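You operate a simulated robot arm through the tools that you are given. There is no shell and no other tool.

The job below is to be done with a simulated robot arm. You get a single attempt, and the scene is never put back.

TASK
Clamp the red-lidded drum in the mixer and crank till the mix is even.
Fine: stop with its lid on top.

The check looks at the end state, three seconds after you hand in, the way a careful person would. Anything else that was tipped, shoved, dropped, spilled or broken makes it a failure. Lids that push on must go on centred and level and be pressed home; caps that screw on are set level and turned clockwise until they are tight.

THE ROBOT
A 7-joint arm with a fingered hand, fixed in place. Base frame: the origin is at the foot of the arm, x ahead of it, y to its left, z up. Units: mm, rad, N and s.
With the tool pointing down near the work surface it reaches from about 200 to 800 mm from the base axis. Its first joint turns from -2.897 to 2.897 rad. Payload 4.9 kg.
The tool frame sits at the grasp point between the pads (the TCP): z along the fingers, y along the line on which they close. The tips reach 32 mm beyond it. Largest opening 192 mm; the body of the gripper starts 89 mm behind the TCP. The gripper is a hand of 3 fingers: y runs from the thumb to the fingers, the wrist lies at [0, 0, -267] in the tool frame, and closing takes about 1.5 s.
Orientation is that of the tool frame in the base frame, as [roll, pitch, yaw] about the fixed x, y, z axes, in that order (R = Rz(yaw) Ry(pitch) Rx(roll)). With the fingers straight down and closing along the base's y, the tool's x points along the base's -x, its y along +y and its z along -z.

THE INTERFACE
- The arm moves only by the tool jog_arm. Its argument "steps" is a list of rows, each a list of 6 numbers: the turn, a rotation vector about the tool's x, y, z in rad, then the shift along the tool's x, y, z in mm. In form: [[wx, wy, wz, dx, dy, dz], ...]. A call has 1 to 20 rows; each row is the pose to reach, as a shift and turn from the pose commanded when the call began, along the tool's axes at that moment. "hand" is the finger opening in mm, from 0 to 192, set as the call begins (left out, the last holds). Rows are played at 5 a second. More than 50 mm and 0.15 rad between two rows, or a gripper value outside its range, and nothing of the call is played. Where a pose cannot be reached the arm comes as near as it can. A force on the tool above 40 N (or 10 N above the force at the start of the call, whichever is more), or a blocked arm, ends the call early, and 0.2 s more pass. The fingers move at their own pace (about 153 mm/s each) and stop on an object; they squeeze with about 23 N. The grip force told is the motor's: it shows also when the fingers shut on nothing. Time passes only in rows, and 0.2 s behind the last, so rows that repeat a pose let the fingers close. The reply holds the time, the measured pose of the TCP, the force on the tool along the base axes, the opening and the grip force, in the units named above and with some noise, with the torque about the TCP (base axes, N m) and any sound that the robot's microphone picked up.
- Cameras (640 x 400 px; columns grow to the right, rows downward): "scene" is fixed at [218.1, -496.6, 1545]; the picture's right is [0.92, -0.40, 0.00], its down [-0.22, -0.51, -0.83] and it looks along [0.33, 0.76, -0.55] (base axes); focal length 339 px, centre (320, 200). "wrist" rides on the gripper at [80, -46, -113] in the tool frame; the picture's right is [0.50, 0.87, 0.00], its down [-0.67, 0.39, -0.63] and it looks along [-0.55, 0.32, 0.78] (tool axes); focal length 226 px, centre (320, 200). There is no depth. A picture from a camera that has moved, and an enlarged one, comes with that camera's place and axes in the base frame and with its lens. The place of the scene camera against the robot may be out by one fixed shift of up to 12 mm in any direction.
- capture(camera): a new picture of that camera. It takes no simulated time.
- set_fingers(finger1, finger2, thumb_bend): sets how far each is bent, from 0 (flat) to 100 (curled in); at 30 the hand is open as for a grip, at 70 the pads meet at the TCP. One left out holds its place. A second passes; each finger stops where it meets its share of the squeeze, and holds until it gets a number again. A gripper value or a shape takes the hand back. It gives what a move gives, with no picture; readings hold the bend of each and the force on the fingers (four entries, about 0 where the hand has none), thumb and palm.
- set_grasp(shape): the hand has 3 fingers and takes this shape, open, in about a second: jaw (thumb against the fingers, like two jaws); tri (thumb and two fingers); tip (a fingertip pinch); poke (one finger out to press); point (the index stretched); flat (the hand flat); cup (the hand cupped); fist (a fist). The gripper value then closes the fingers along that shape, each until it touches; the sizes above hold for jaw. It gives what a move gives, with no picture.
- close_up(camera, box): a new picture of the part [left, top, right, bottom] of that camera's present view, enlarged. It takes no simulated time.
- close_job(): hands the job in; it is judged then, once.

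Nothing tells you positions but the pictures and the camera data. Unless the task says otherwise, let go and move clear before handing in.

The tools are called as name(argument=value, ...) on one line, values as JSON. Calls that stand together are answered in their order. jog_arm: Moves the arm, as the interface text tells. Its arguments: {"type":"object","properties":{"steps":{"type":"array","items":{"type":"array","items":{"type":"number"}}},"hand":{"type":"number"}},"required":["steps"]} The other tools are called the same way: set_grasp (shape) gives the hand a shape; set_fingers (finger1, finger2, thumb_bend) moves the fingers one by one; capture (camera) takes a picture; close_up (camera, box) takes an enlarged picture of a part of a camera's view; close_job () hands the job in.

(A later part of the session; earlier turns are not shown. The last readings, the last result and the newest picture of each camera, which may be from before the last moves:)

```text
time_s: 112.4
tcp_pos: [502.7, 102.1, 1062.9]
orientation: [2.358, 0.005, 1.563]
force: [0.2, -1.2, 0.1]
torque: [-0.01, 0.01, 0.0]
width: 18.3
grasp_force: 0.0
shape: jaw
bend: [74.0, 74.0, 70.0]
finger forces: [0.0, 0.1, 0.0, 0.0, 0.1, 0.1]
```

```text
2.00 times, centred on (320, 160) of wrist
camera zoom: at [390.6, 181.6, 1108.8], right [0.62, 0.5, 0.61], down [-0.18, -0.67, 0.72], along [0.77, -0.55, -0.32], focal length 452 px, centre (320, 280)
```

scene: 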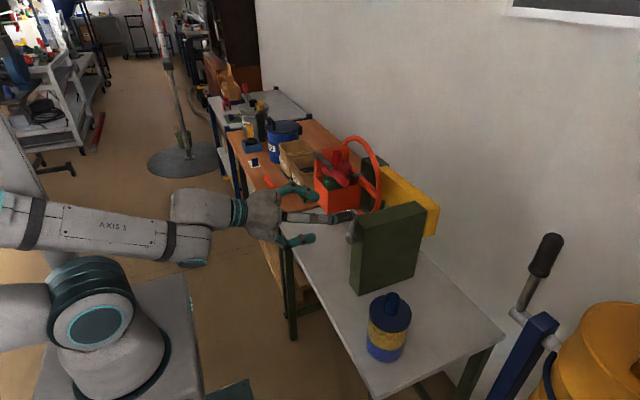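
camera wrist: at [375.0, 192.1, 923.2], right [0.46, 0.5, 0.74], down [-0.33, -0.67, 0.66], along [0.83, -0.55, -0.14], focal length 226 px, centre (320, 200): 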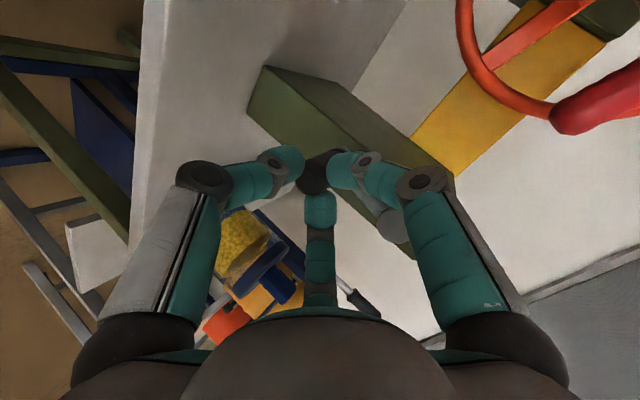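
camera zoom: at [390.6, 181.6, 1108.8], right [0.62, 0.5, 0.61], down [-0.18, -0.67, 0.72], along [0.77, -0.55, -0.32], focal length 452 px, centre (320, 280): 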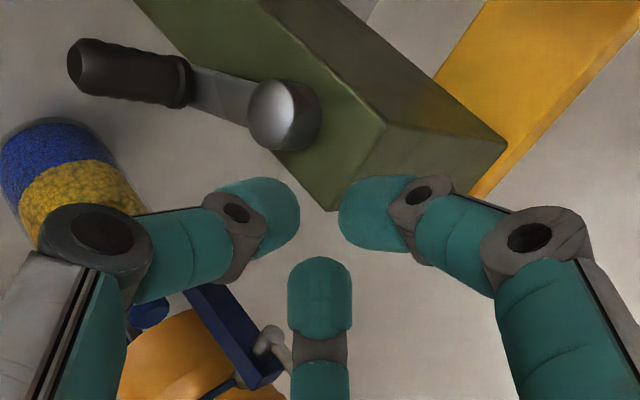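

The handle slipped out of the loose cage; the crank stays low on the -y side. A better grip is with the thumb and fingers opposed across y (hand rolled back 90°), which squeezes without axial push. I back off and roll the hand.

jog_arm(steps=[[0, 0, 0, 0, -11, -11], [0, 0, 0, 0, -22, -22], [0, 0, 0, 0, -32, -32], [0, 0, -0.14, 0, -32, -32], [0, 0, -0.28, 0, -32, -32], [0, 0, -0.42, 0, -32, -32], [0, 0, -0.56, 0, -32, -32], [0, 0, -0.7, 0, -32, -32], [0, 0, -0.84, 0, -32, -32], [0, 0, -0.98, 0, -32, -32], [0, 0, -1.12, 0, -32, -32], [0, 0, -1.26, 0, -32, -32], [0, 0, -1.4, 0, -32, -32], [0, 0, -1.5708, 0, -32, -32], [0, 0, -1.5708, 0, -32, -32]], hand=70)

capture(camera="wrist")

capture(camera="scene")

```text
refused: row 14 steps farther than a row can; nothing moved
```

```text
taken
camera wrist: at [390.6, 181.6, 1108.8], right [0.62, 0.5, 0.61], down [-0.18, -0.67, 0.72], along [0.77, -0.55, -0.32], focal length 226 px, centre (320, 200)
```

wrist: 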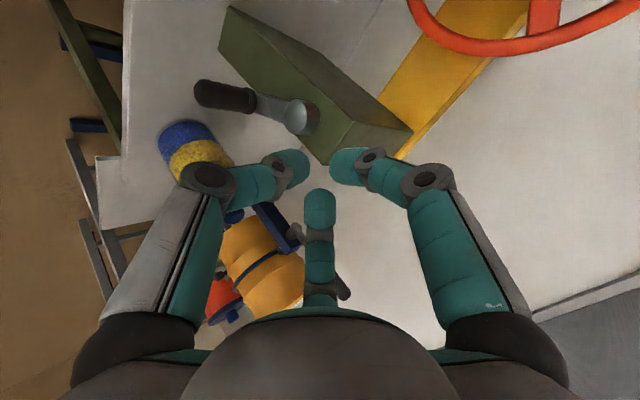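

```text
taken
```

scene: 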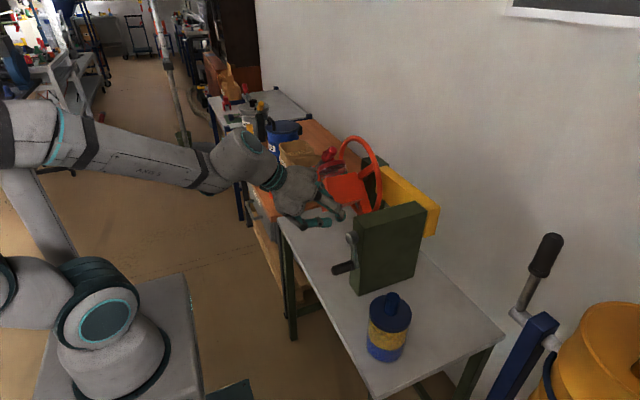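

jog_arm(steps=[[0, 0, 0, 0, -11, -11], [0, 0, 0, 0, -22, -22], [0, 0, 0, 0, -32, -32], [0, 0, -0.14, 0, -32, -32], [0, 0, -0.28, 0, -32, -32], [0, 0, -0.42, 0, -32, -32], [0, 0, -0.56, 0, -32, -32], [0, 0, -0.7, 0, -32, -32], [0, 0, -0.84, 0, -32, -32], [0, 0, -0.98, 0, -32, -32], [0, 0, -1.12, 0, -32, -32], [0, 0, -1.26, 0, -32, -32], [0, 0, -1.4, 0, -32, -32], [0, 0, -1.49, 0, -32, -32], [0, 0, -1.5708, 0, -32, -32], [0, 0, -1.5708, 0, -32, -32]], hand=70)

capture(camera="wrist")

close_up(camera="scene", box=[280, 130, 430, 300])

```text
time_s: 115.8
tcp_pos: [455.2, 103.5, 1061.2]
orientation: [-3.137, 0.784, 3.14]
force: [0.5, 0.1, 0.1]
torque: [-0.01, 0.0, -0.01]
width: 69.5
grasp_force: 0.1
shape: jaw
bend: [44.0, 44.0, 70.0]
finger forces: [0.0, 0.0, 0.0, 0.0, 0.1, 0.0]
```

```text
taken
camera wrist: at [318.8, 57.9, 1085.9], right [-0.35, 0.87, -0.36], down [0.03, 0.39, 0.92], along [0.94, 0.31, -0.16], focal length 226 px, centre (320, 200)
```

wrist: 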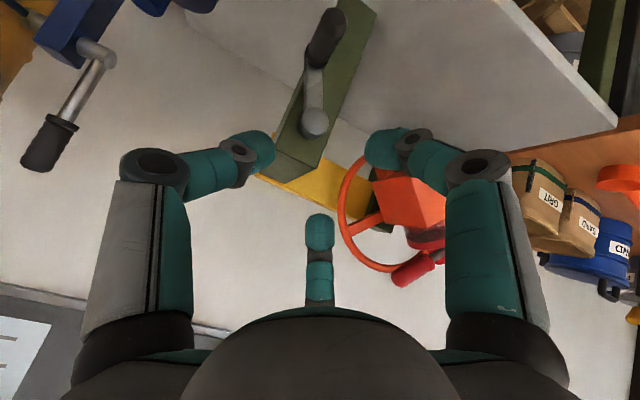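

```text
2.35 times, centred on (355, 215) of scene
camera zoom: at [218.1, -496.6, 1545.0], right [0.92, -0.4, 0.0], down [-0.22, -0.51, -0.83], along [0.33, 0.76, -0.55], focal length 797 px, centre (238, 165)
```

zoom: 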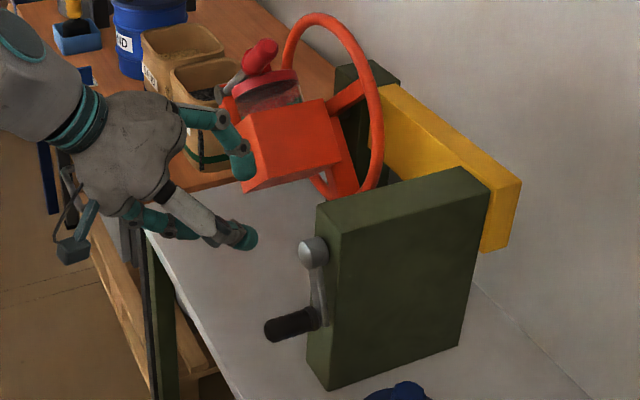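

close_up(camera="wrist", box=[270, 0, 390, 150])

close_up(camera="scene", box=[320, 220, 390, 280])

```text
2.67 times, centred on (330, 75) of wrist
camera zoom: at [318.8, 57.9, 1085.9], right [-0.35, 0.87, -0.36], down [0.03, 0.39, 0.92], along [0.94, 0.31, -0.16], focal length 603 px, centre (293, 533)
```

zoom: 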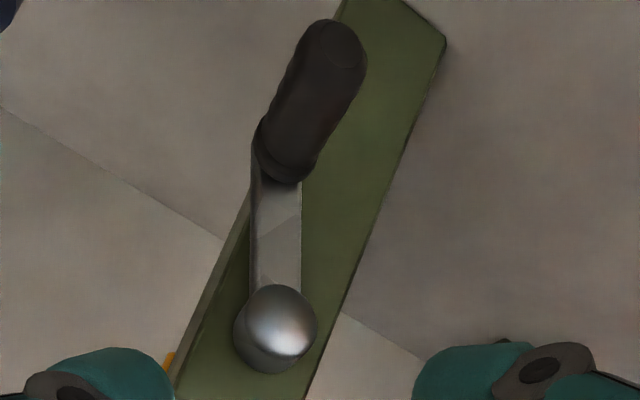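

```text
6.67 times, centred on (355, 250) of scene
camera zoom: at [218.1, -496.6, 1545.0], right [0.92, -0.4, 0.0], down [-0.22, -0.51, -0.83], along [0.33, 0.76, -0.55], focal length 2258 px, centre (87, -133)
```

zoom: 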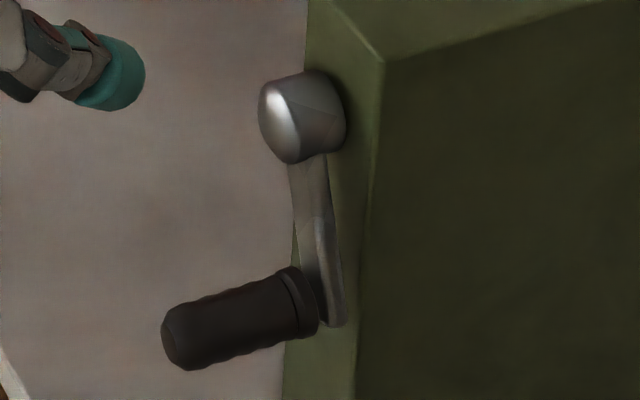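

The handle now sits at about (y 71.5, z 892). I go down in front of it with the fingers part-closed, then advance and grip firmly.

jog_arm(steps=[[0, 0, 0, 26.3, -8, 23.9], [0, 0, 0, 52.6, -16, 47.8], [0, 0, 0, 78.9, -24, 71.7], [0, 0, 0, 105.2, -32, 95.6], [0, 0, 0, 105.2, -32, 95.6]], hand=55)

capture(camera="wrist")

close_up(camera="scene", box=[270, 200, 400, 300])

```text
time_s: 117.0
tcp_pos: [450.1, 74.0, 921.1]
orientation: [-3.139, 0.784, 3.137]
force: [-0.5, 0.0, -0.8]
torque: [0.0, 0.01, 0.01]
width: 55.4
grasp_force: 0.2
shape: jaw
bend: [48.0, 48.0, 70.0]
finger forces: [0.0, 0.0, 0.0, 0.0, 0.0, 0.0]
```

```text
taken
camera wrist: at [312.8, 26.9, 944.6], right [-0.35, 0.87, -0.36], down [0.03, 0.39, 0.92], along [0.94, 0.31, -0.16], focal length 226 px, centre (320, 200)
```

wrist: 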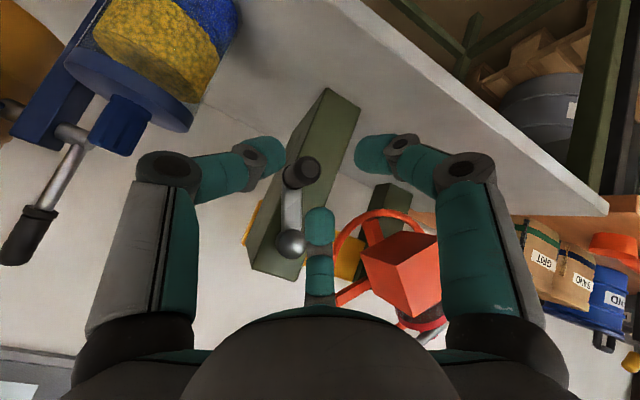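

```text
4.00 times, centred on (335, 250) of scene
camera zoom: at [218.1, -496.6, 1545.0], right [0.92, -0.4, 0.0], down [-0.22, -0.51, -0.83], along [0.33, 0.76, -0.55], focal length 1355 px, centre (260, 0)
```

zoom: 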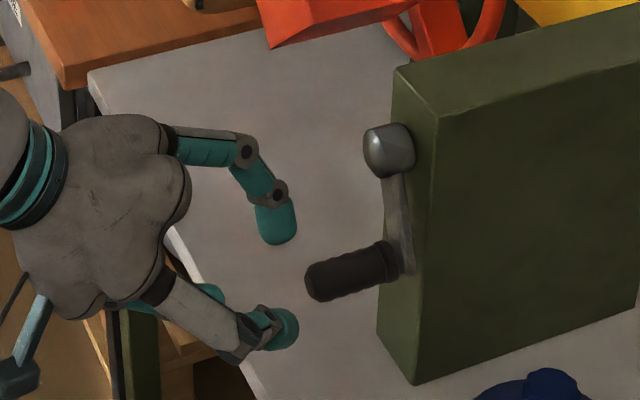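

close_up(camera="wrist", box=[230, 120, 390, 260])

```text
2.86 times, centred on (310, 190) of wrist
camera zoom: at [312.8, 26.9, 944.6], right [-0.35, 0.87, -0.36], down [0.03, 0.39, 0.92], along [0.94, 0.31, -0.16], focal length 646 px, centre (349, 229)
```

zoom: 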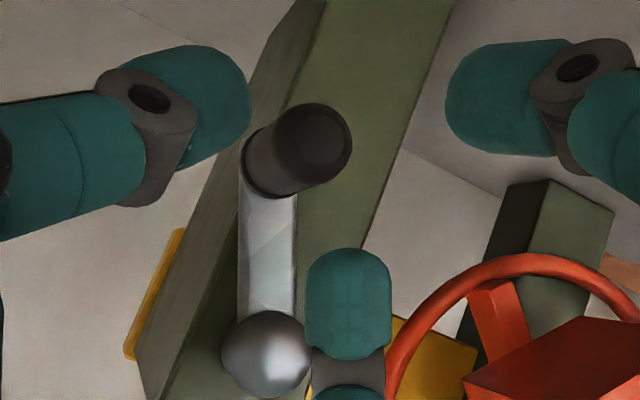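

jog_arm(steps=[[0, 0, 0, -9.4, -3.5, 10.4], [0, 0, 0, -18.9, -3.5, 20.7], [0, 0, 0, -28.3, -3.5, 31.1], [0, 0, 0, -28.3, -3.5, 31.1]])

jog_arm(steps=[[0, 0, 0, 0, 0, 0], [0, 0, 0, 0, 0, 0], [0, 0, 0, 0, 0, 0], [0, 0, 0, 0, 0, 0], [0, 0, 0, 0, 0, 0], [0, 0, 0, 0, 0, 0]], hand=8)

close_up(camera="wrist", box=[200, 60, 440, 260])

close_up(camera="scene", box=[270, 200, 400, 300])

```text
time_s: 118.0
tcp_pos: [489.5, 65.9, 918.6]
orientation: [-3.136, 0.783, 3.138]
force: [-0.3, 0.1, 0.2]
torque: [-0.01, -0.01, -0.02]
width: 55.0
grasp_force: 0.0
shape: jaw
bend: [48.0, 48.0, 70.0]
finger forces: [0.0, 0.0, 0.1, 0.1, 0.0, 0.1]
```

```text
time_s: 119.4
tcp_pos: [490.0, 67.1, 919.1]
orientation: [-3.138, 0.784, 3.139]
force: [-5.6, 1.8, 1.2]
torque: [0.09, 0.16, 0.12]
width: 8.8
grasp_force: 0.1
shape: jaw
bend: [65.0, 72.0, 70.0]
finger forces: [5.8, 1.1, 0.0, 0.0, 0.0, 0.1]
```

```text
2.00 times, centred on (320, 160) of wrist
camera zoom: at [352.9, 20.6, 942.7], right [-0.35, 0.87, -0.36], down [0.03, 0.39, 0.92], along [0.94, 0.31, -0.16], focal length 452 px, centre (320, 280)
```

zoom: 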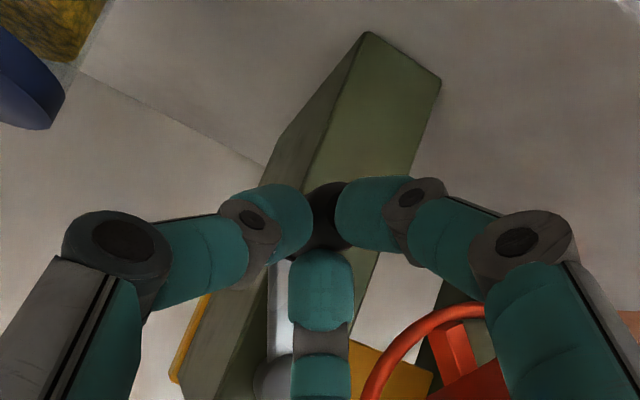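

```text
4.00 times, centred on (335, 250) of scene
camera zoom: at [218.1, -496.6, 1545.0], right [0.92, -0.4, 0.0], down [-0.22, -0.51, -0.83], along [0.33, 0.76, -0.55], focal length 1355 px, centre (260, 0)
```

zoom: 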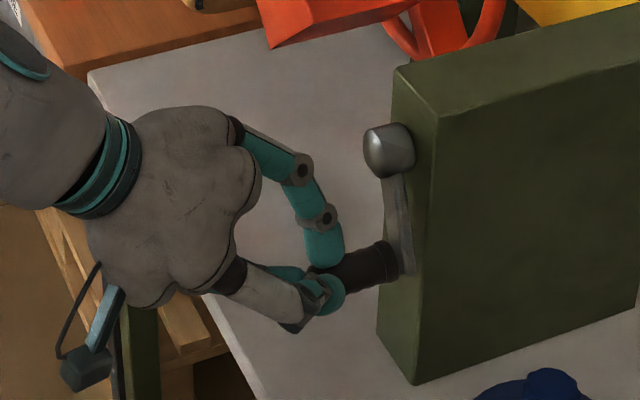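

The fingers closed just in front of the handle's end. I open, go 17 mm deeper and close again.

jog_arm(steps=[[0, 0, 0, 0, 0, 0], [0, 0, 0, 0, 0, 0], [0, 0, 0, 0, 3, 0], [0, 0, 0, -6, 4, 6], [0, 0, 0, -12, 4, 12], [0, 0, 0, -12, 4, 12]], hand=55)

close_up(camera="wrist", box=[200, 60, 440, 260])

close_up(camera="scene", box=[270, 200, 400, 300])

```text
time_s: 120.8
tcp_pos: [506.4, 72.0, 917.4]
orientation: [-3.137, 0.783, 3.139]
force: [0.0, -0.6, 0.2]
torque: [-0.04, -0.05, 0.0]
width: 54.4
grasp_force: 0.1
shape: jaw
bend: [48.0, 48.0, 70.0]
finger forces: [0.0, 0.0, 0.0, 0.0, 0.0, 0.1]
```

```text
2.00 times, centred on (320, 160) of wrist
camera zoom: at [369.4, 24.9, 941.5], right [-0.35, 0.87, -0.36], down [0.03, 0.39, 0.92], along [0.94, 0.31, -0.16], focal length 452 px, centre (320, 280)
```

zoom: 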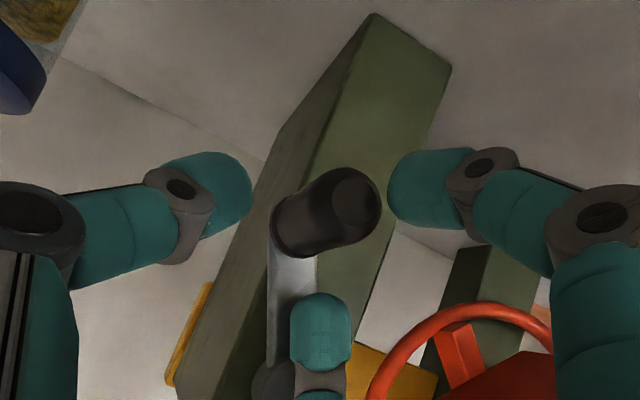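

```text
4.00 times, centred on (335, 250) of scene
camera zoom: at [218.1, -496.6, 1545.0], right [0.92, -0.4, 0.0], down [-0.22, -0.51, -0.83], along [0.33, 0.76, -0.55], focal length 1355 px, centre (260, 0)
```

zoom: 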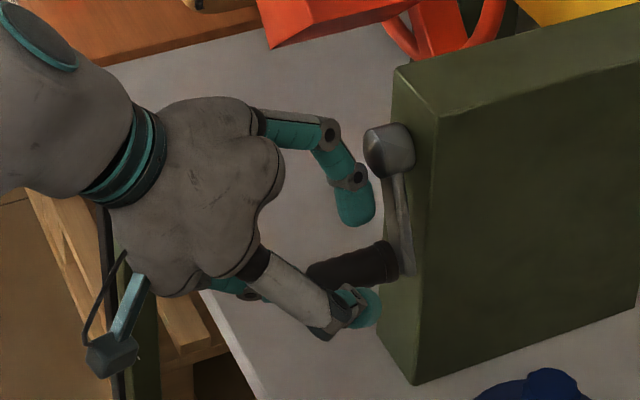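

jog_arm(steps=[[0, 0, 0, 0, 0, 0], [0, 0, 0, 0, 0, 0], [0, 0, 0, 0, 0, 0], [0, 0, 0, 0, 0, 0], [0, 0, 0, 0, 0, 0], [0, 0, 0, 0, 0, 0]], hand=8)

close_up(camera="wrist", box=[200, 60, 440, 260])

close_up(camera="scene", box=[270, 200, 400, 300])

```text
time_s: 122.2
tcp_pos: [507.5, 70.1, 917.9]
orientation: [-3.138, 0.784, 3.137]
force: [-12.6, 4.8, 5.8]
torque: [0.11, -0.01, 0.16]
width: 15.5
grasp_force: 23.1
shape: jaw
bend: [58.0, 75.0, 70.0]
finger forces: [27.9, 22.5, 0.0, 0.0, 17.2, 0.0]
```

```text
2.00 times, centred on (320, 160) of wrist
camera zoom: at [369.2, 25.0, 941.8], right [-0.35, 0.87, -0.36], down [0.03, 0.39, 0.92], along [0.94, 0.31, -0.16], focal length 452 px, centre (320, 280)
```

zoom: 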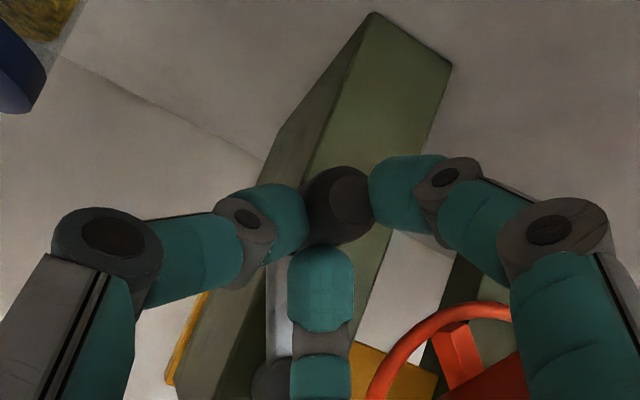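

```text
4.00 times, centred on (335, 250) of scene
camera zoom: at [218.1, -496.6, 1545.0], right [0.92, -0.4, 0.0], down [-0.22, -0.51, -0.83], along [0.33, 0.76, -0.55], focal length 1355 px, centre (260, 0)
```

zoom: 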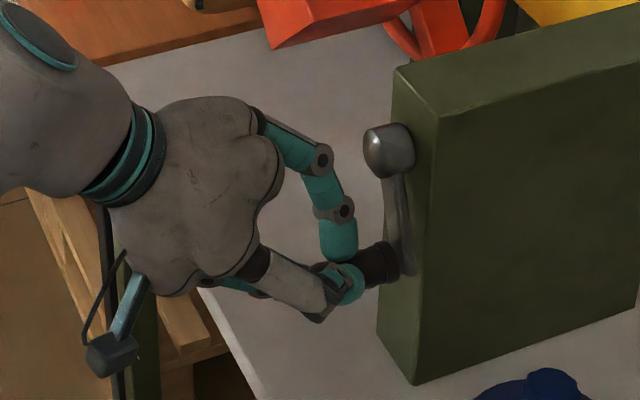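

The handle is now held between thumb and fingers. I carry on turning up the -y side, checking forces.

jog_arm(steps=[[0, 0, 0, 0.3, 1.5, -2.5], [0, 0, 0, -5.1, -11.3, -7.9], [0, 0, 0, -12.3, -22.4, -15.1], [0, 0, 0, -20.8, -31.1, -23.7], [0, 0, 0, -30.4, -37.3, -33.3], [0, 0, 0, -30.4, -37.3, -33.3]])

close_up(camera="wrist", box=[200, 60, 440, 260])

close_up(camera="scene", box=[270, 120, 430, 300])

```text
time_s: 123.6
tcp_pos: [505.2, 34.6, 963.3]
orientation: [-3.136, 0.785, 3.139]
force: [-0.1, 0.2, 0.7]
torque: [-0.01, -0.01, 0.0]
width: 13.7
grasp_force: 22.6
shape: jaw
bend: [75.0, 75.0, 68.0]
finger forces: [0.0, 0.1, 0.1, 0.1, 0.0, 0.1]
```

```text
2.00 times, centred on (320, 160) of wrist
camera zoom: at [368.7, -12.2, 987.1], right [-0.35, 0.87, -0.36], down [0.03, 0.39, 0.92], along [0.94, 0.31, -0.16], focal length 452 px, centre (320, 280)
```

zoom: 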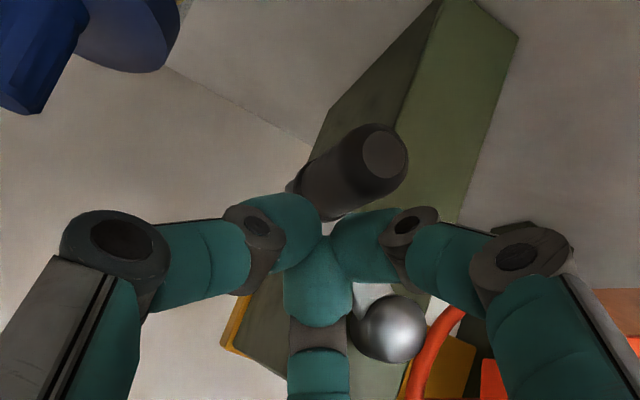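

```text
2.22 times, centred on (350, 210) of scene
camera zoom: at [218.1, -496.6, 1545.0], right [0.92, -0.4, 0.0], down [-0.22, -0.51, -0.83], along [0.33, 0.76, -0.55], focal length 753 px, centre (253, 178)
```

zoom: 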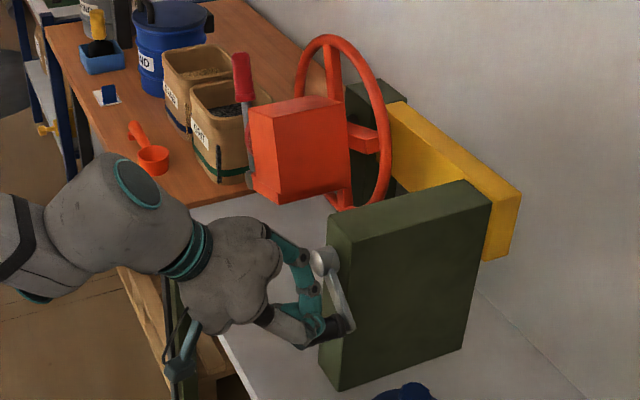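

The handle slipped out below as the hand pulled upward; the earlier roll with the thumb underneath is the better cage. I back off, roll the hand forward again, and measure the handle.

jog_arm(steps=[[0, 0, 0, 12, 0, -12], [0, 0, 0, 25, 5, -25], [0, 0, 0, 39, 10, -39], [0, 0, 0.14, 39, 15, -39], [0, 0, 0.28, 39, 20, -39], [0, 0, 0.42, 39, 20, -39], [0, 0, 0.56, 39, 20, -39], [0, 0, 0.7, 39, 20, -39], [0, 0, 0.84, 39, 20, -39], [0, 0, 0.98, 39, 20, -39], [0, 0, 1.12, 39, 20, -39], [0, 0, 1.26, 39, 20, -39], [0, 0, 1.4, 39, 20, -39], [0, 0, 1.49, 39, 20, -39], [0, 0, 1.5708, 39, 20, -39], [0, 0, 1.5708, 39, 20, -39]], hand=70)

close_up(camera="wrist", box=[160, 40, 440, 260])

close_up(camera="scene", box=[270, 120, 430, 300])

```text
time_s: 127.0
tcp_pos: [450.1, 55.3, 962.5]
orientation: [2.358, 0.002, 1.561]
force: [1.2, 0.0, -0.6]
torque: [0.01, 0.01, 0.0]
width: 69.7
grasp_force: 0.0
shape: jaw
bend: [44.0, 44.0, 70.0]
finger forces: [0.0, 0.1, 0.1, 0.0, 0.0, 0.0]
```

```text
1.82 times, centred on (300, 150) of wrist
camera zoom: at [337.9, 133.6, 1010.4], right [0.62, 0.5, 0.61], down [-0.18, -0.67, 0.72], along [0.77, -0.55, -0.32], focal length 411 px, centre (356, 291)
```

zoom: 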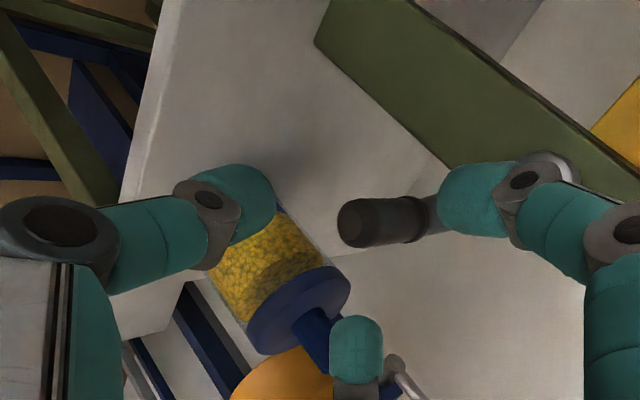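

```text
2.22 times, centred on (350, 210) of scene
camera zoom: at [218.1, -496.6, 1545.0], right [0.92, -0.4, 0.0], down [-0.22, -0.51, -0.83], along [0.33, 0.76, -0.55], focal length 753 px, centre (253, 178)
```

zoom: 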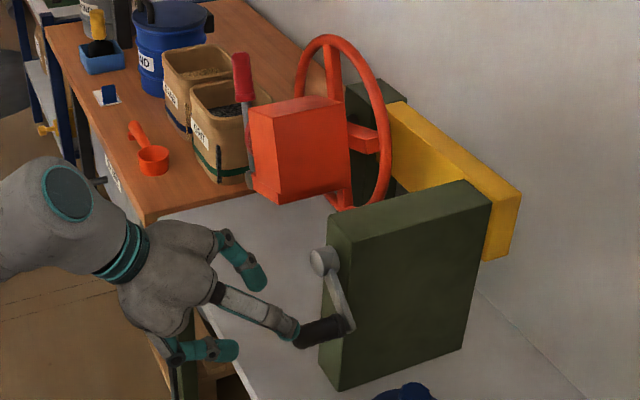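

close_up(camera="wrist", box=[290, 100, 430, 200])

close_up(camera="scene", box=[320, 220, 390, 290])

```text
4.00 times, centred on (360, 150) of wrist
camera zoom: at [337.9, 133.6, 1010.4], right [0.62, 0.5, 0.61], down [-0.18, -0.67, 0.72], along [0.77, -0.55, -0.32], focal length 904 px, centre (160, 400)
```

zoom: 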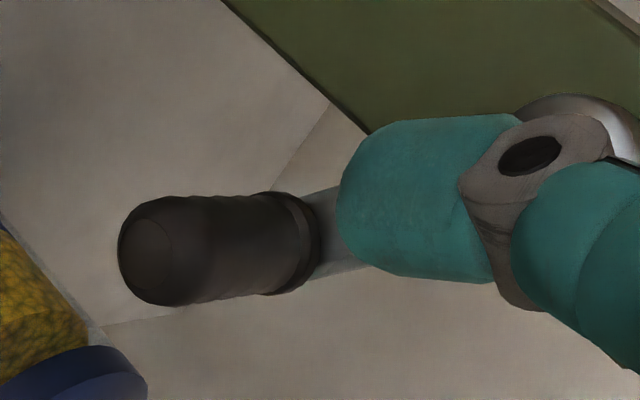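

```text
5.71 times, centred on (355, 255) of scene
camera zoom: at [218.1, -496.6, 1545.0], right [0.92, -0.4, 0.0], down [-0.22, -0.51, -0.83], along [0.33, 0.76, -0.55], focal length 1935 px, centre (120, -114)
```

zoom: 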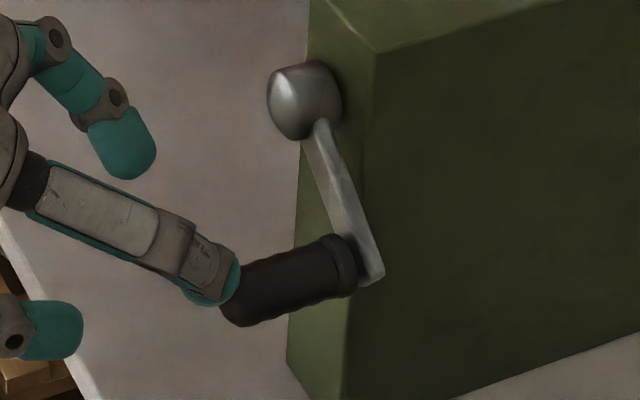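

jog_arm(steps=[[0, 0, 0, -4.6, -8.9, 9], [0, 0, 0, -9.3, -17.8, 17.9], [0, 0, 0, -9.3, -17.8, 17.9]], hand=90)

close_up(camera="wrist", box=[200, 60, 440, 260])

```text
time_s: 127.8
tcp_pos: [447.6, 45.3, 937.7]
orientation: [2.358, 0.004, 1.564]
force: [-0.7, -0.4, 0.6]
torque: [-0.02, -0.06, 0.01]
width: 89.5
grasp_force: 0.0
shape: jaw
bend: [38.0, 38.0, 70.0]
finger forces: [0.0, 0.1, 0.0, 0.0, 0.0, 0.0]
```

```text
2.00 times, centred on (320, 160) of wrist
camera zoom: at [337.4, 124.8, 984.9], right [0.62, 0.5, 0.61], down [-0.18, -0.67, 0.72], along [0.77, -0.55, -0.32], focal length 452 px, centre (320, 280)
```

zoom: 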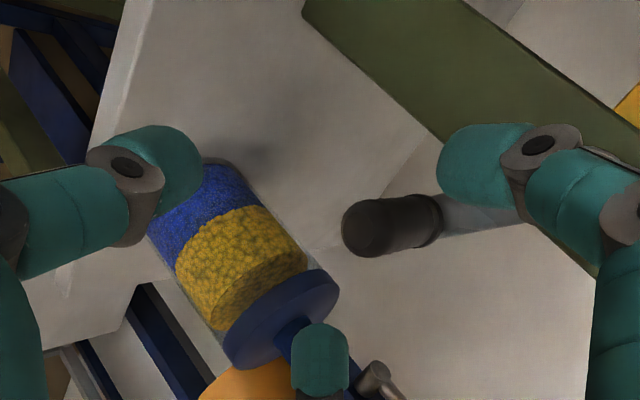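

jog_arm(steps=[[0, 0, 0, -0.6, 10.6, 10.3], [0, 0, 0, -1.2, 21.2, 20.7], [0, 0, 0, -1.8, 31.8, 31], [0, 0, 0, -1.8, 42.4, 41.4], [0, 0, 0, -1.8, 42.4, 41.4]])

jog_arm(steps=[[0, 0, 0, 0, 0, 0], [0, 0, 0, 0, 0, 0], [0, 0, 0, 0, 0, 0], [0, 0, 0, 0, 0, 0], [0, 0, 0, 0, 0, 0], [0, 0, 0, 0, 0, 0]], hand=8)

close_up(camera="wrist", box=[200, 60, 440, 260])

close_up(camera="scene", box=[290, 210, 390, 290])

```text
time_s: 129.0
tcp_pos: [511.1, 39.9, 939.6]
orientation: [2.358, 0.002, 1.564]
force: [-0.1, 0.1, -0.7]
torque: [-0.02, -0.02, 0.0]
width: 89.7
grasp_force: 0.1
shape: jaw
bend: [38.0, 38.0, 70.0]
finger forces: [0.1, 0.1, 0.0, 0.0, 0.0, 0.1]
```

```text
time_s: 130.4
tcp_pos: [509.3, 40.3, 938.7]
orientation: [2.36, 0.003, 1.565]
force: [-9.3, -3.5, -12.4]
torque: [-0.04, 0.32, -0.1]
width: 18.0
grasp_force: 23.4
shape: jaw
bend: [74.0, 74.0, 70.0]
finger forces: [15.6, 19.7, 0.0, 0.1, 33.0, 0.1]
```

```text
2.00 times, centred on (320, 160) of wrist
camera zoom: at [397.7, 120.3, 984.6], right [0.62, 0.5, 0.61], down [-0.17, -0.67, 0.72], along [0.77, -0.55, -0.33], focal length 452 px, centre (320, 280)
```

zoom: 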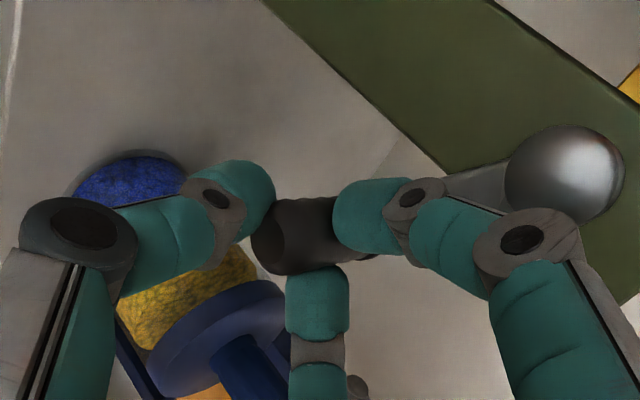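

```text
5.00 times, centred on (340, 250) of scene
camera zoom: at [218.1, -496.6, 1545.0], right [0.92, -0.4, 0.0], down [-0.22, -0.51, -0.83], along [0.33, 0.76, -0.55], focal length 1694 px, centre (220, -50)
```

zoom: 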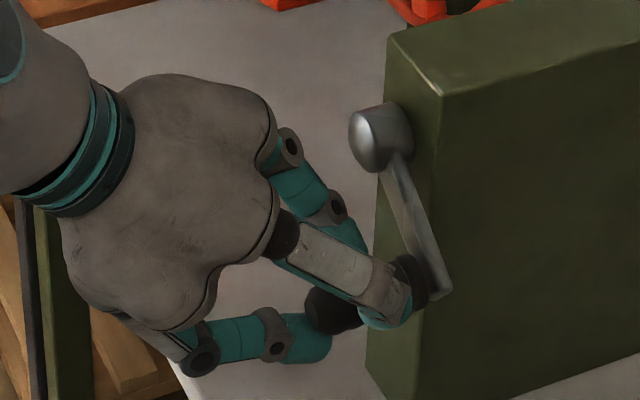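

A solid three-finger grip on the handle with the thumb underneath. I move on along the arc and check after one radian.

jog_arm(steps=[[0, 0, 0, 0, -2.1, 2.1], [0, 0, 0, -6.1, 7.5, -7.6], [0, 0, 0, -9.4, 17.9, -17.9], [0, 0, 0, -9.8, 28.4, -28.5], [0, 0, 0, -7.1, 38.8, -39], [0, 0, 0, -1.6, 48.6, -48.8], [0, 0, 0, -1.6, 48.6, -48.8]])

close_up(camera="wrist", box=[200, 60, 440, 260])

close_up(camera="scene", box=[270, 120, 430, 300])

```text
time_s: 132.0
tcp_pos: [510.1, 43.1, 1010.9]
orientation: [2.352, 0.002, 1.568]
force: [1.0, -0.4, -0.1]
torque: [0.02, -0.02, 0.01]
width: 14.4
grasp_force: 23.5
shape: jaw
bend: [80.0, 76.0, 66.0]
finger forces: [0.1, 0.0, 0.0, 0.0, 0.1, 0.1]
```

```text
2.00 times, centred on (320, 160) of wrist
camera zoom: at [397.9, 122.2, 1057.4], right [0.61, 0.5, 0.61], down [-0.18, -0.67, 0.72], along [0.77, -0.55, -0.32], focal length 452 px, centre (320, 280)
```

zoom: 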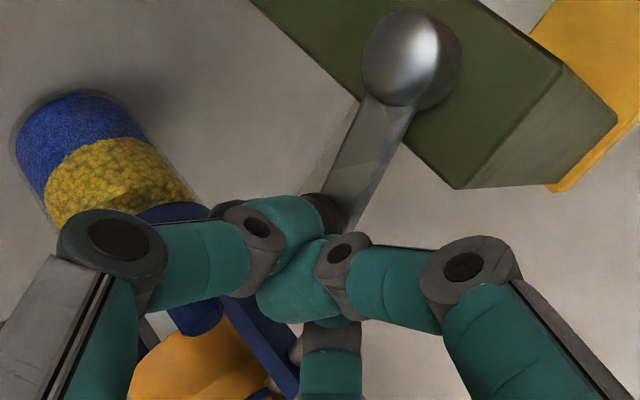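

```text
2.22 times, centred on (350, 210) of scene
camera zoom: at [218.1, -496.6, 1545.0], right [0.92, -0.4, 0.0], down [-0.22, -0.51, -0.83], along [0.33, 0.76, -0.55], focal length 753 px, centre (253, 178)
```

zoom: 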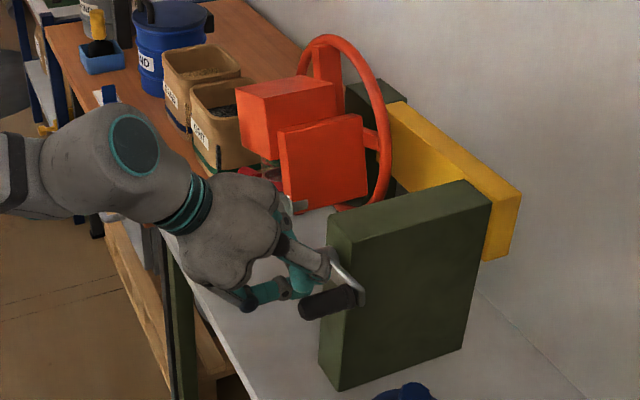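

The crank advanced to about 270° before slipping: with 45° tilt the thumb slides along the handle on the upward pull. A flatter tilt (20°) with a 25° yaw should give both reach and grip. I back off, take that attitude, and dry-run the circle.

jog_arm(steps=[[0, 0, 0, 0, -14, -14], [0, 0, 0, 0, -28, -28], [0, 0, 0, 0, -42, -42], [-0.0851, -0.0743, 0.0471, 13, -44, -44], [-0.1702, -0.1486, 0.0942, 26, -46, -46], [-0.2553, -0.2228, 0.1413, 40, -48, -48], [-0.3404, -0.2971, 0.1884, 53, -49.3, -49.7], [-0.4255, -0.3714, 0.2355, 67, -49.3, -49.7], [-0.4255, -0.3714, 0.2355, 67, -49.3, -49.7]], hand=90)

capture(camera="wrist")

```text
time_s: 134.0
tcp_pos: [439.8, 108.1, 1010.7]
orientation: [1.922, 0.005, 1.129]
force: [-1.0, -0.8, -0.4]
torque: [-0.02, 0.01, 0.0]
width: 90.0
grasp_force: 0.2
shape: jaw
bend: [38.0, 38.0, 70.0]
finger forces: [0.1, 0.0, 0.0, 0.0, 0.0, 0.0]
```

```text
taken
camera wrist: at [363.0, 231.0, 1005.8], right [0.49, 0.33, 0.81], down [-0.7, -0.41, 0.58], along [0.52, -0.85, 0.03], focal length 226 px, centre (320, 200)
```

wrist: 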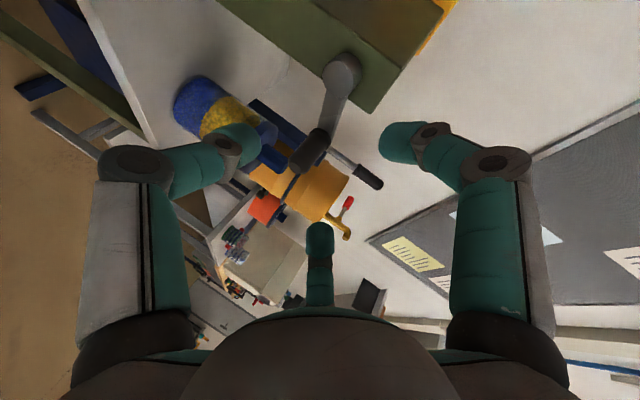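

jog_arm(steps=[[0, 0, 0, -14, -31, 18.6], [0, 0, 0, -28.6, -62, 37.2], [0, 0, 0, -42.9, -92.7, 55.8], [0, 0, 0, -53, -60, 49], [0, 0, 0, -63.1, -27.6, 42], [0, 0, 0, -53, -1, 27], [0, 0, 0, -43.5, 25.6, 12.5], [0, 0, 0, -43.5, 25.6, 12.5]], hand=60)

```text
time_s: 135.8
tcp_pos: [437.3, 64.1, 1025.9]
orientation: [1.922, 0.004, 1.128]
force: [0.3, 0.4, -0.2]
torque: [-0.02, 0.01, -0.03]
width: 60.3
grasp_force: 0.0
shape: jaw
bend: [47.0, 47.0, 70.0]
finger forces: [0.0, 0.1, 0.0, 0.1, 0.0, 0.1]
```

The whole critical arc is reachable in this attitude. Now I locate the handle again.

capture(camera="wrist")

close_up(camera="wrist", box=[240, 40, 400, 200])

close_up(camera="scene", box=[310, 210, 390, 280])

```text
taken
camera wrist: at [361.5, 187.4, 1020.8], right [0.49, 0.33, 0.81], down [-0.7, -0.41, 0.59], along [0.52, -0.85, 0.03], focal length 226 px, centre (320, 200)
```

wrist: 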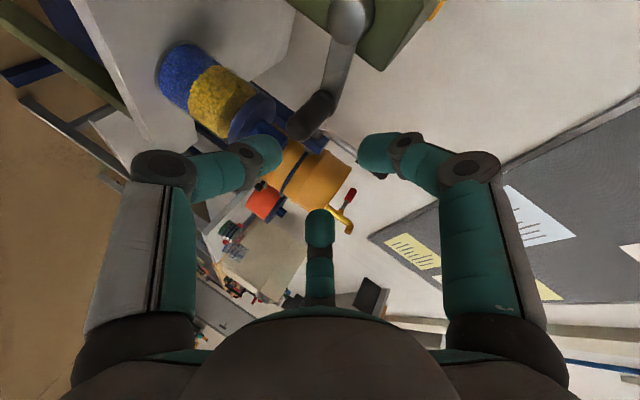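

```text
2.50 times, centred on (320, 120) of wrist
camera zoom: at [361.5, 187.4, 1020.8], right [0.49, 0.33, 0.81], down [-0.7, -0.41, 0.59], along [0.52, -0.85, 0.03], focal length 565 px, centre (320, 400)
```

zoom: 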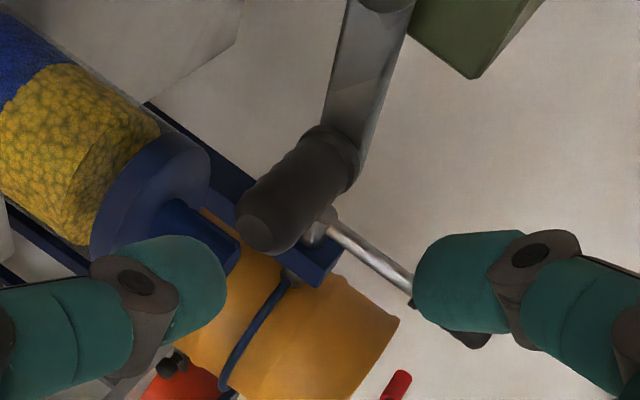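

```text
5.71 times, centred on (350, 245) of scene
camera zoom: at [218.1, -496.6, 1545.0], right [0.92, -0.4, 0.0], down [-0.22, -0.51, -0.83], along [0.33, 0.76, -0.55], focal length 1935 px, centre (149, -57)
```

zoom: 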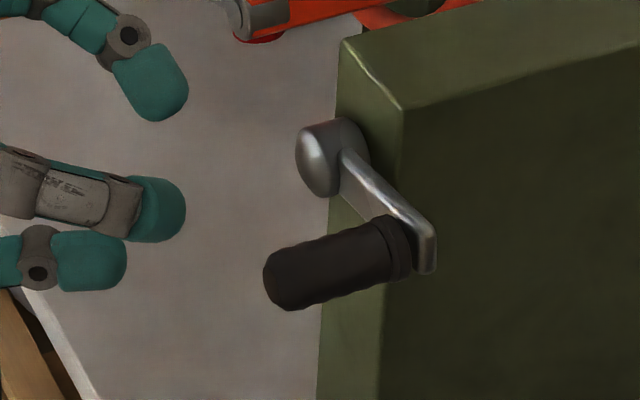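

jog_arm(steps=[[0, 0, 0, -8.6, -20.6, 16.6], [0, 0, 0, -17.2, -41.2, 33.3], [0, 0, 0, -17.2, -41.2, 33.3]], hand=90)

close_up(camera="wrist", box=[200, 40, 440, 240])

close_up(camera="scene", box=[280, 200, 390, 290])

```text
time_s: 136.6
tcp_pos: [447.0, 41.3, 974.8]
orientation: [1.923, 0.005, 1.127]
force: [-0.5, 0.1, -0.5]
torque: [-0.02, 0.01, -0.01]
width: 89.7
grasp_force: 0.0
shape: jaw
bend: [38.0, 38.0, 70.0]
finger forces: [0.1, 0.1, 0.0, 0.0, 0.1, 0.1]
```

```text
2.00 times, centred on (320, 140) of wrist
camera zoom: at [371.0, 163.9, 970.6], right [0.49, 0.33, 0.81], down [-0.7, -0.41, 0.58], along [0.52, -0.85, 0.03], focal length 452 px, centre (320, 320)
```

zoom: 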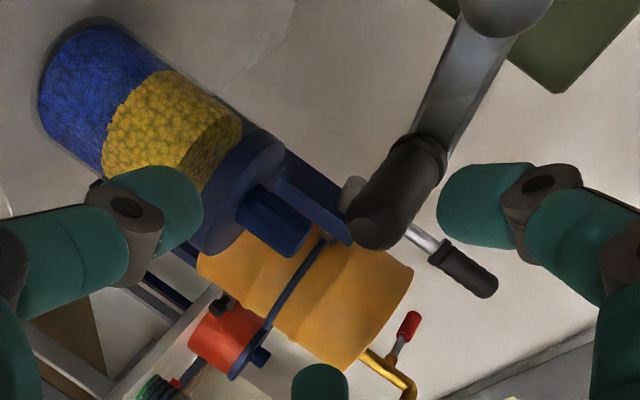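

```text
4.44 times, centred on (335, 245) of scene
camera zoom: at [218.1, -496.6, 1545.0], right [0.92, -0.4, 0.0], down [-0.22, -0.51, -0.83], along [0.33, 0.76, -0.55], focal length 1505 px, centre (253, 0)
```

zoom: 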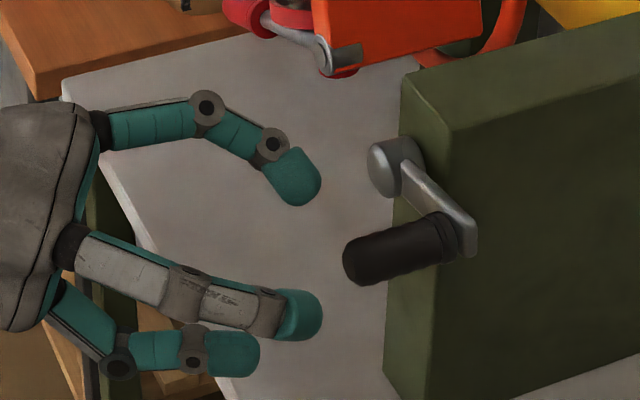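

jog_arm(steps=[[0, 0, 0, 7, 7.5, 16.1], [0, 0, 0, 14, 15, 32.2], [0, 0, 0, 21.1, 22.6, 48.3], [0, 0, 0, 21.1, 22.6, 48.3]])

close_up(camera="wrist", box=[200, 40, 440, 240])

close_up(camera="scene", box=[280, 200, 390, 290])

```text
time_s: 137.6
tcp_pos: [505.7, 36.7, 983.8]
orientation: [1.924, 0.006, 1.127]
force: [-0.4, -0.2, -0.5]
torque: [0.0, 0.01, -0.01]
width: 89.5
grasp_force: 0.1
shape: jaw
bend: [38.0, 38.0, 70.0]
finger forces: [0.1, 0.0, 0.0, 0.0, 0.0, 0.1]
```

```text
2.00 times, centred on (320, 140) of wrist
camera zoom: at [430.4, 159.8, 978.2], right [0.49, 0.33, 0.81], down [-0.7, -0.41, 0.59], along [0.52, -0.85, 0.03], focal length 452 px, centre (320, 320)
```

zoom: 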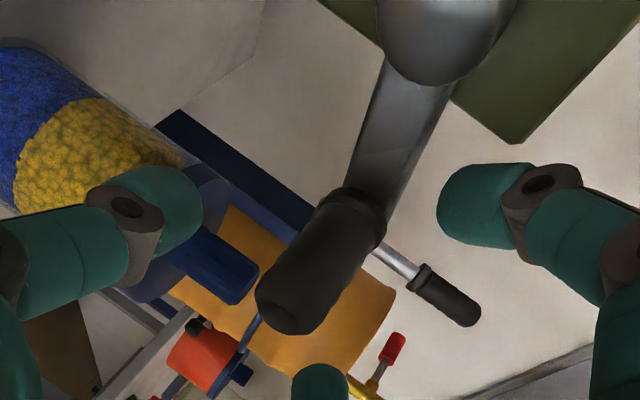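

```text
4.44 times, centred on (335, 245) of scene
camera zoom: at [218.1, -496.6, 1545.0], right [0.92, -0.4, 0.0], down [-0.22, -0.51, -0.83], along [0.33, 0.76, -0.55], focal length 1505 px, centre (253, 0)
```

zoom: 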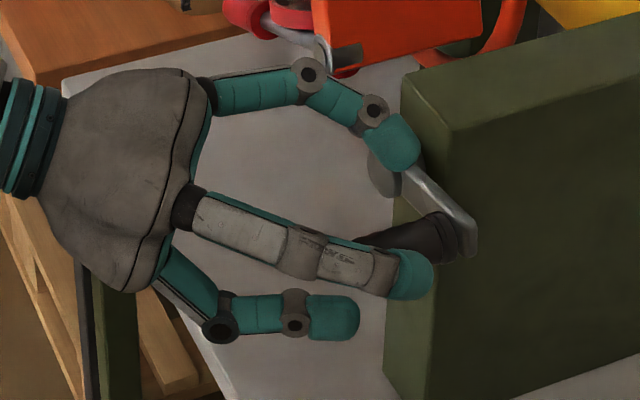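

jog_arm(steps=[[0, 0, 0, 0, 0, 0], [0, 0, 0, 0, 0, 0], [0, 0, 0, 0, 0, 0], [0, 0, 0, 0, 0, 0], [0, 0, 0, 0, 0, 0], [0, 0, 0, 0, 0, 0]], hand=8)

close_up(camera="wrist", box=[200, 40, 440, 240])

close_up(camera="scene", box=[280, 200, 390, 290])

```text
time_s: 139.0
tcp_pos: [506.2, 37.3, 982.2]
orientation: [1.925, 0.006, 1.128]
force: [2.0, 2.1, -5.9]
torque: [0.11, -0.05, 0.22]
width: 16.9
grasp_force: 23.0
shape: jaw
bend: [74.0, 62.0, 70.0]
finger forces: [19.5, 20.0, 0.0, 0.0, 26.3, 0.0]
```

```text
2.00 times, centred on (320, 140) of wrist
camera zoom: at [430.2, 159.9, 977.8], right [0.49, 0.33, 0.81], down [-0.7, -0.41, 0.59], along [0.52, -0.85, 0.03], focal length 452 px, centre (320, 320)
```

zoom: 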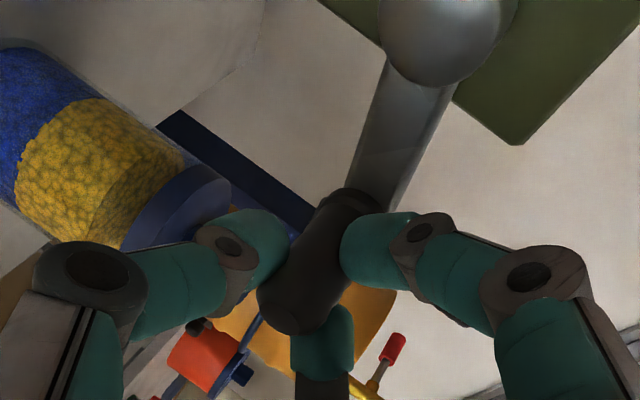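

```text
4.44 times, centred on (335, 245) of scene
camera zoom: at [218.1, -496.6, 1545.0], right [0.92, -0.4, 0.0], down [-0.22, -0.51, -0.83], along [0.33, 0.76, -0.55], focal length 1505 px, centre (253, 0)
```

zoom: 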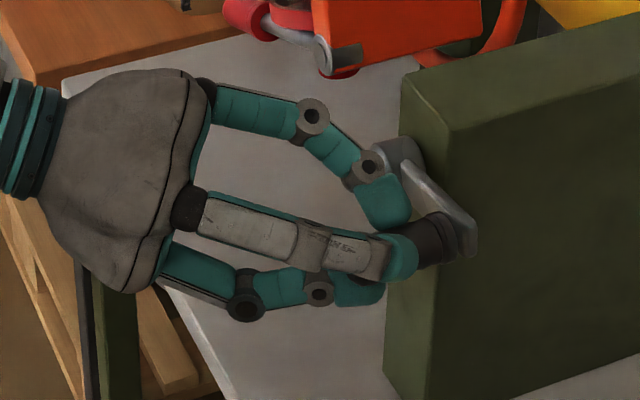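

This is the best grip yet: balanced forces and the handle deep inside. I continue along the arc toward the top.

jog_arm(steps=[[0, 0, 0, 2.9, 13.3, -6.4], [0, 0, 0, 8.5, 25.4, -13.6], [0, 0, 0, 16.4, 35.6, -21.4], [0, 0, 0, 26.3, 43.7, -29.3], [0, 0, 0, 37.9, 49.2, -37.3], [0, 0, 0, 50.6, 52, -44.7], [0, 0, 0, 50.6, 52, -44.7]])

close_up(camera="wrist", box=[200, 40, 440, 240])

close_up(camera="scene", box=[270, 120, 430, 300])

```text
time_s: 140.6
tcp_pos: [505.4, 90.2, 1046.4]
orientation: [1.923, 0.005, 1.128]
force: [0.1, -0.4, 0.1]
torque: [-0.03, 0.02, 0.03]
width: 12.8
grasp_force: 23.1
shape: jaw
bend: [80.0, 76.0, 66.0]
finger forces: [0.1, 0.0, 0.0, 0.0, 0.0, 0.0]
```

```text
2.00 times, centred on (320, 140) of wrist
camera zoom: at [428.5, 214.7, 1041.7], right [0.49, 0.33, 0.81], down [-0.7, -0.41, 0.59], along [0.52, -0.85, 0.03], focal length 452 px, centre (320, 320)
```

zoom: 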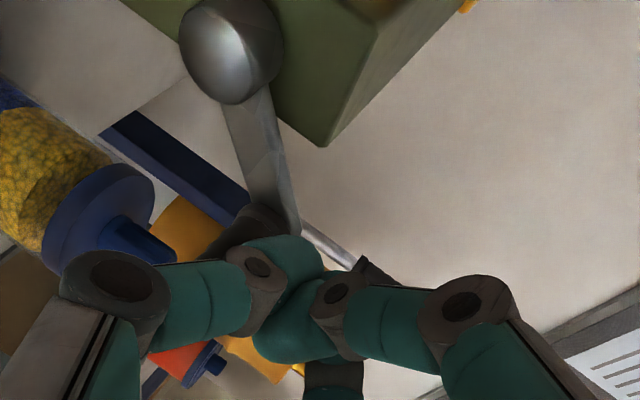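

```text
2.22 times, centred on (350, 210) of scene
camera zoom: at [218.1, -496.6, 1545.0], right [0.92, -0.4, 0.0], down [-0.22, -0.51, -0.83], along [0.33, 0.76, -0.55], focal length 753 px, centre (253, 178)
```

zoom: 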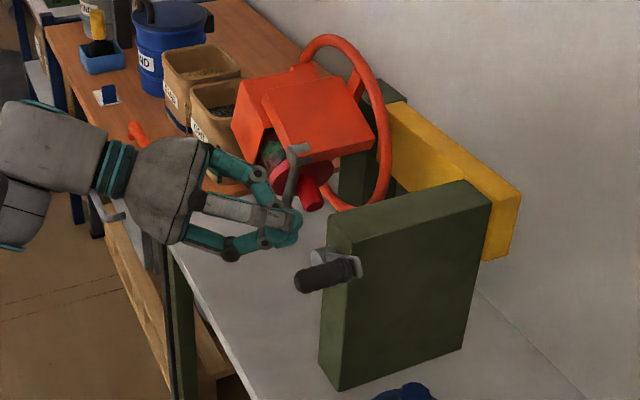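

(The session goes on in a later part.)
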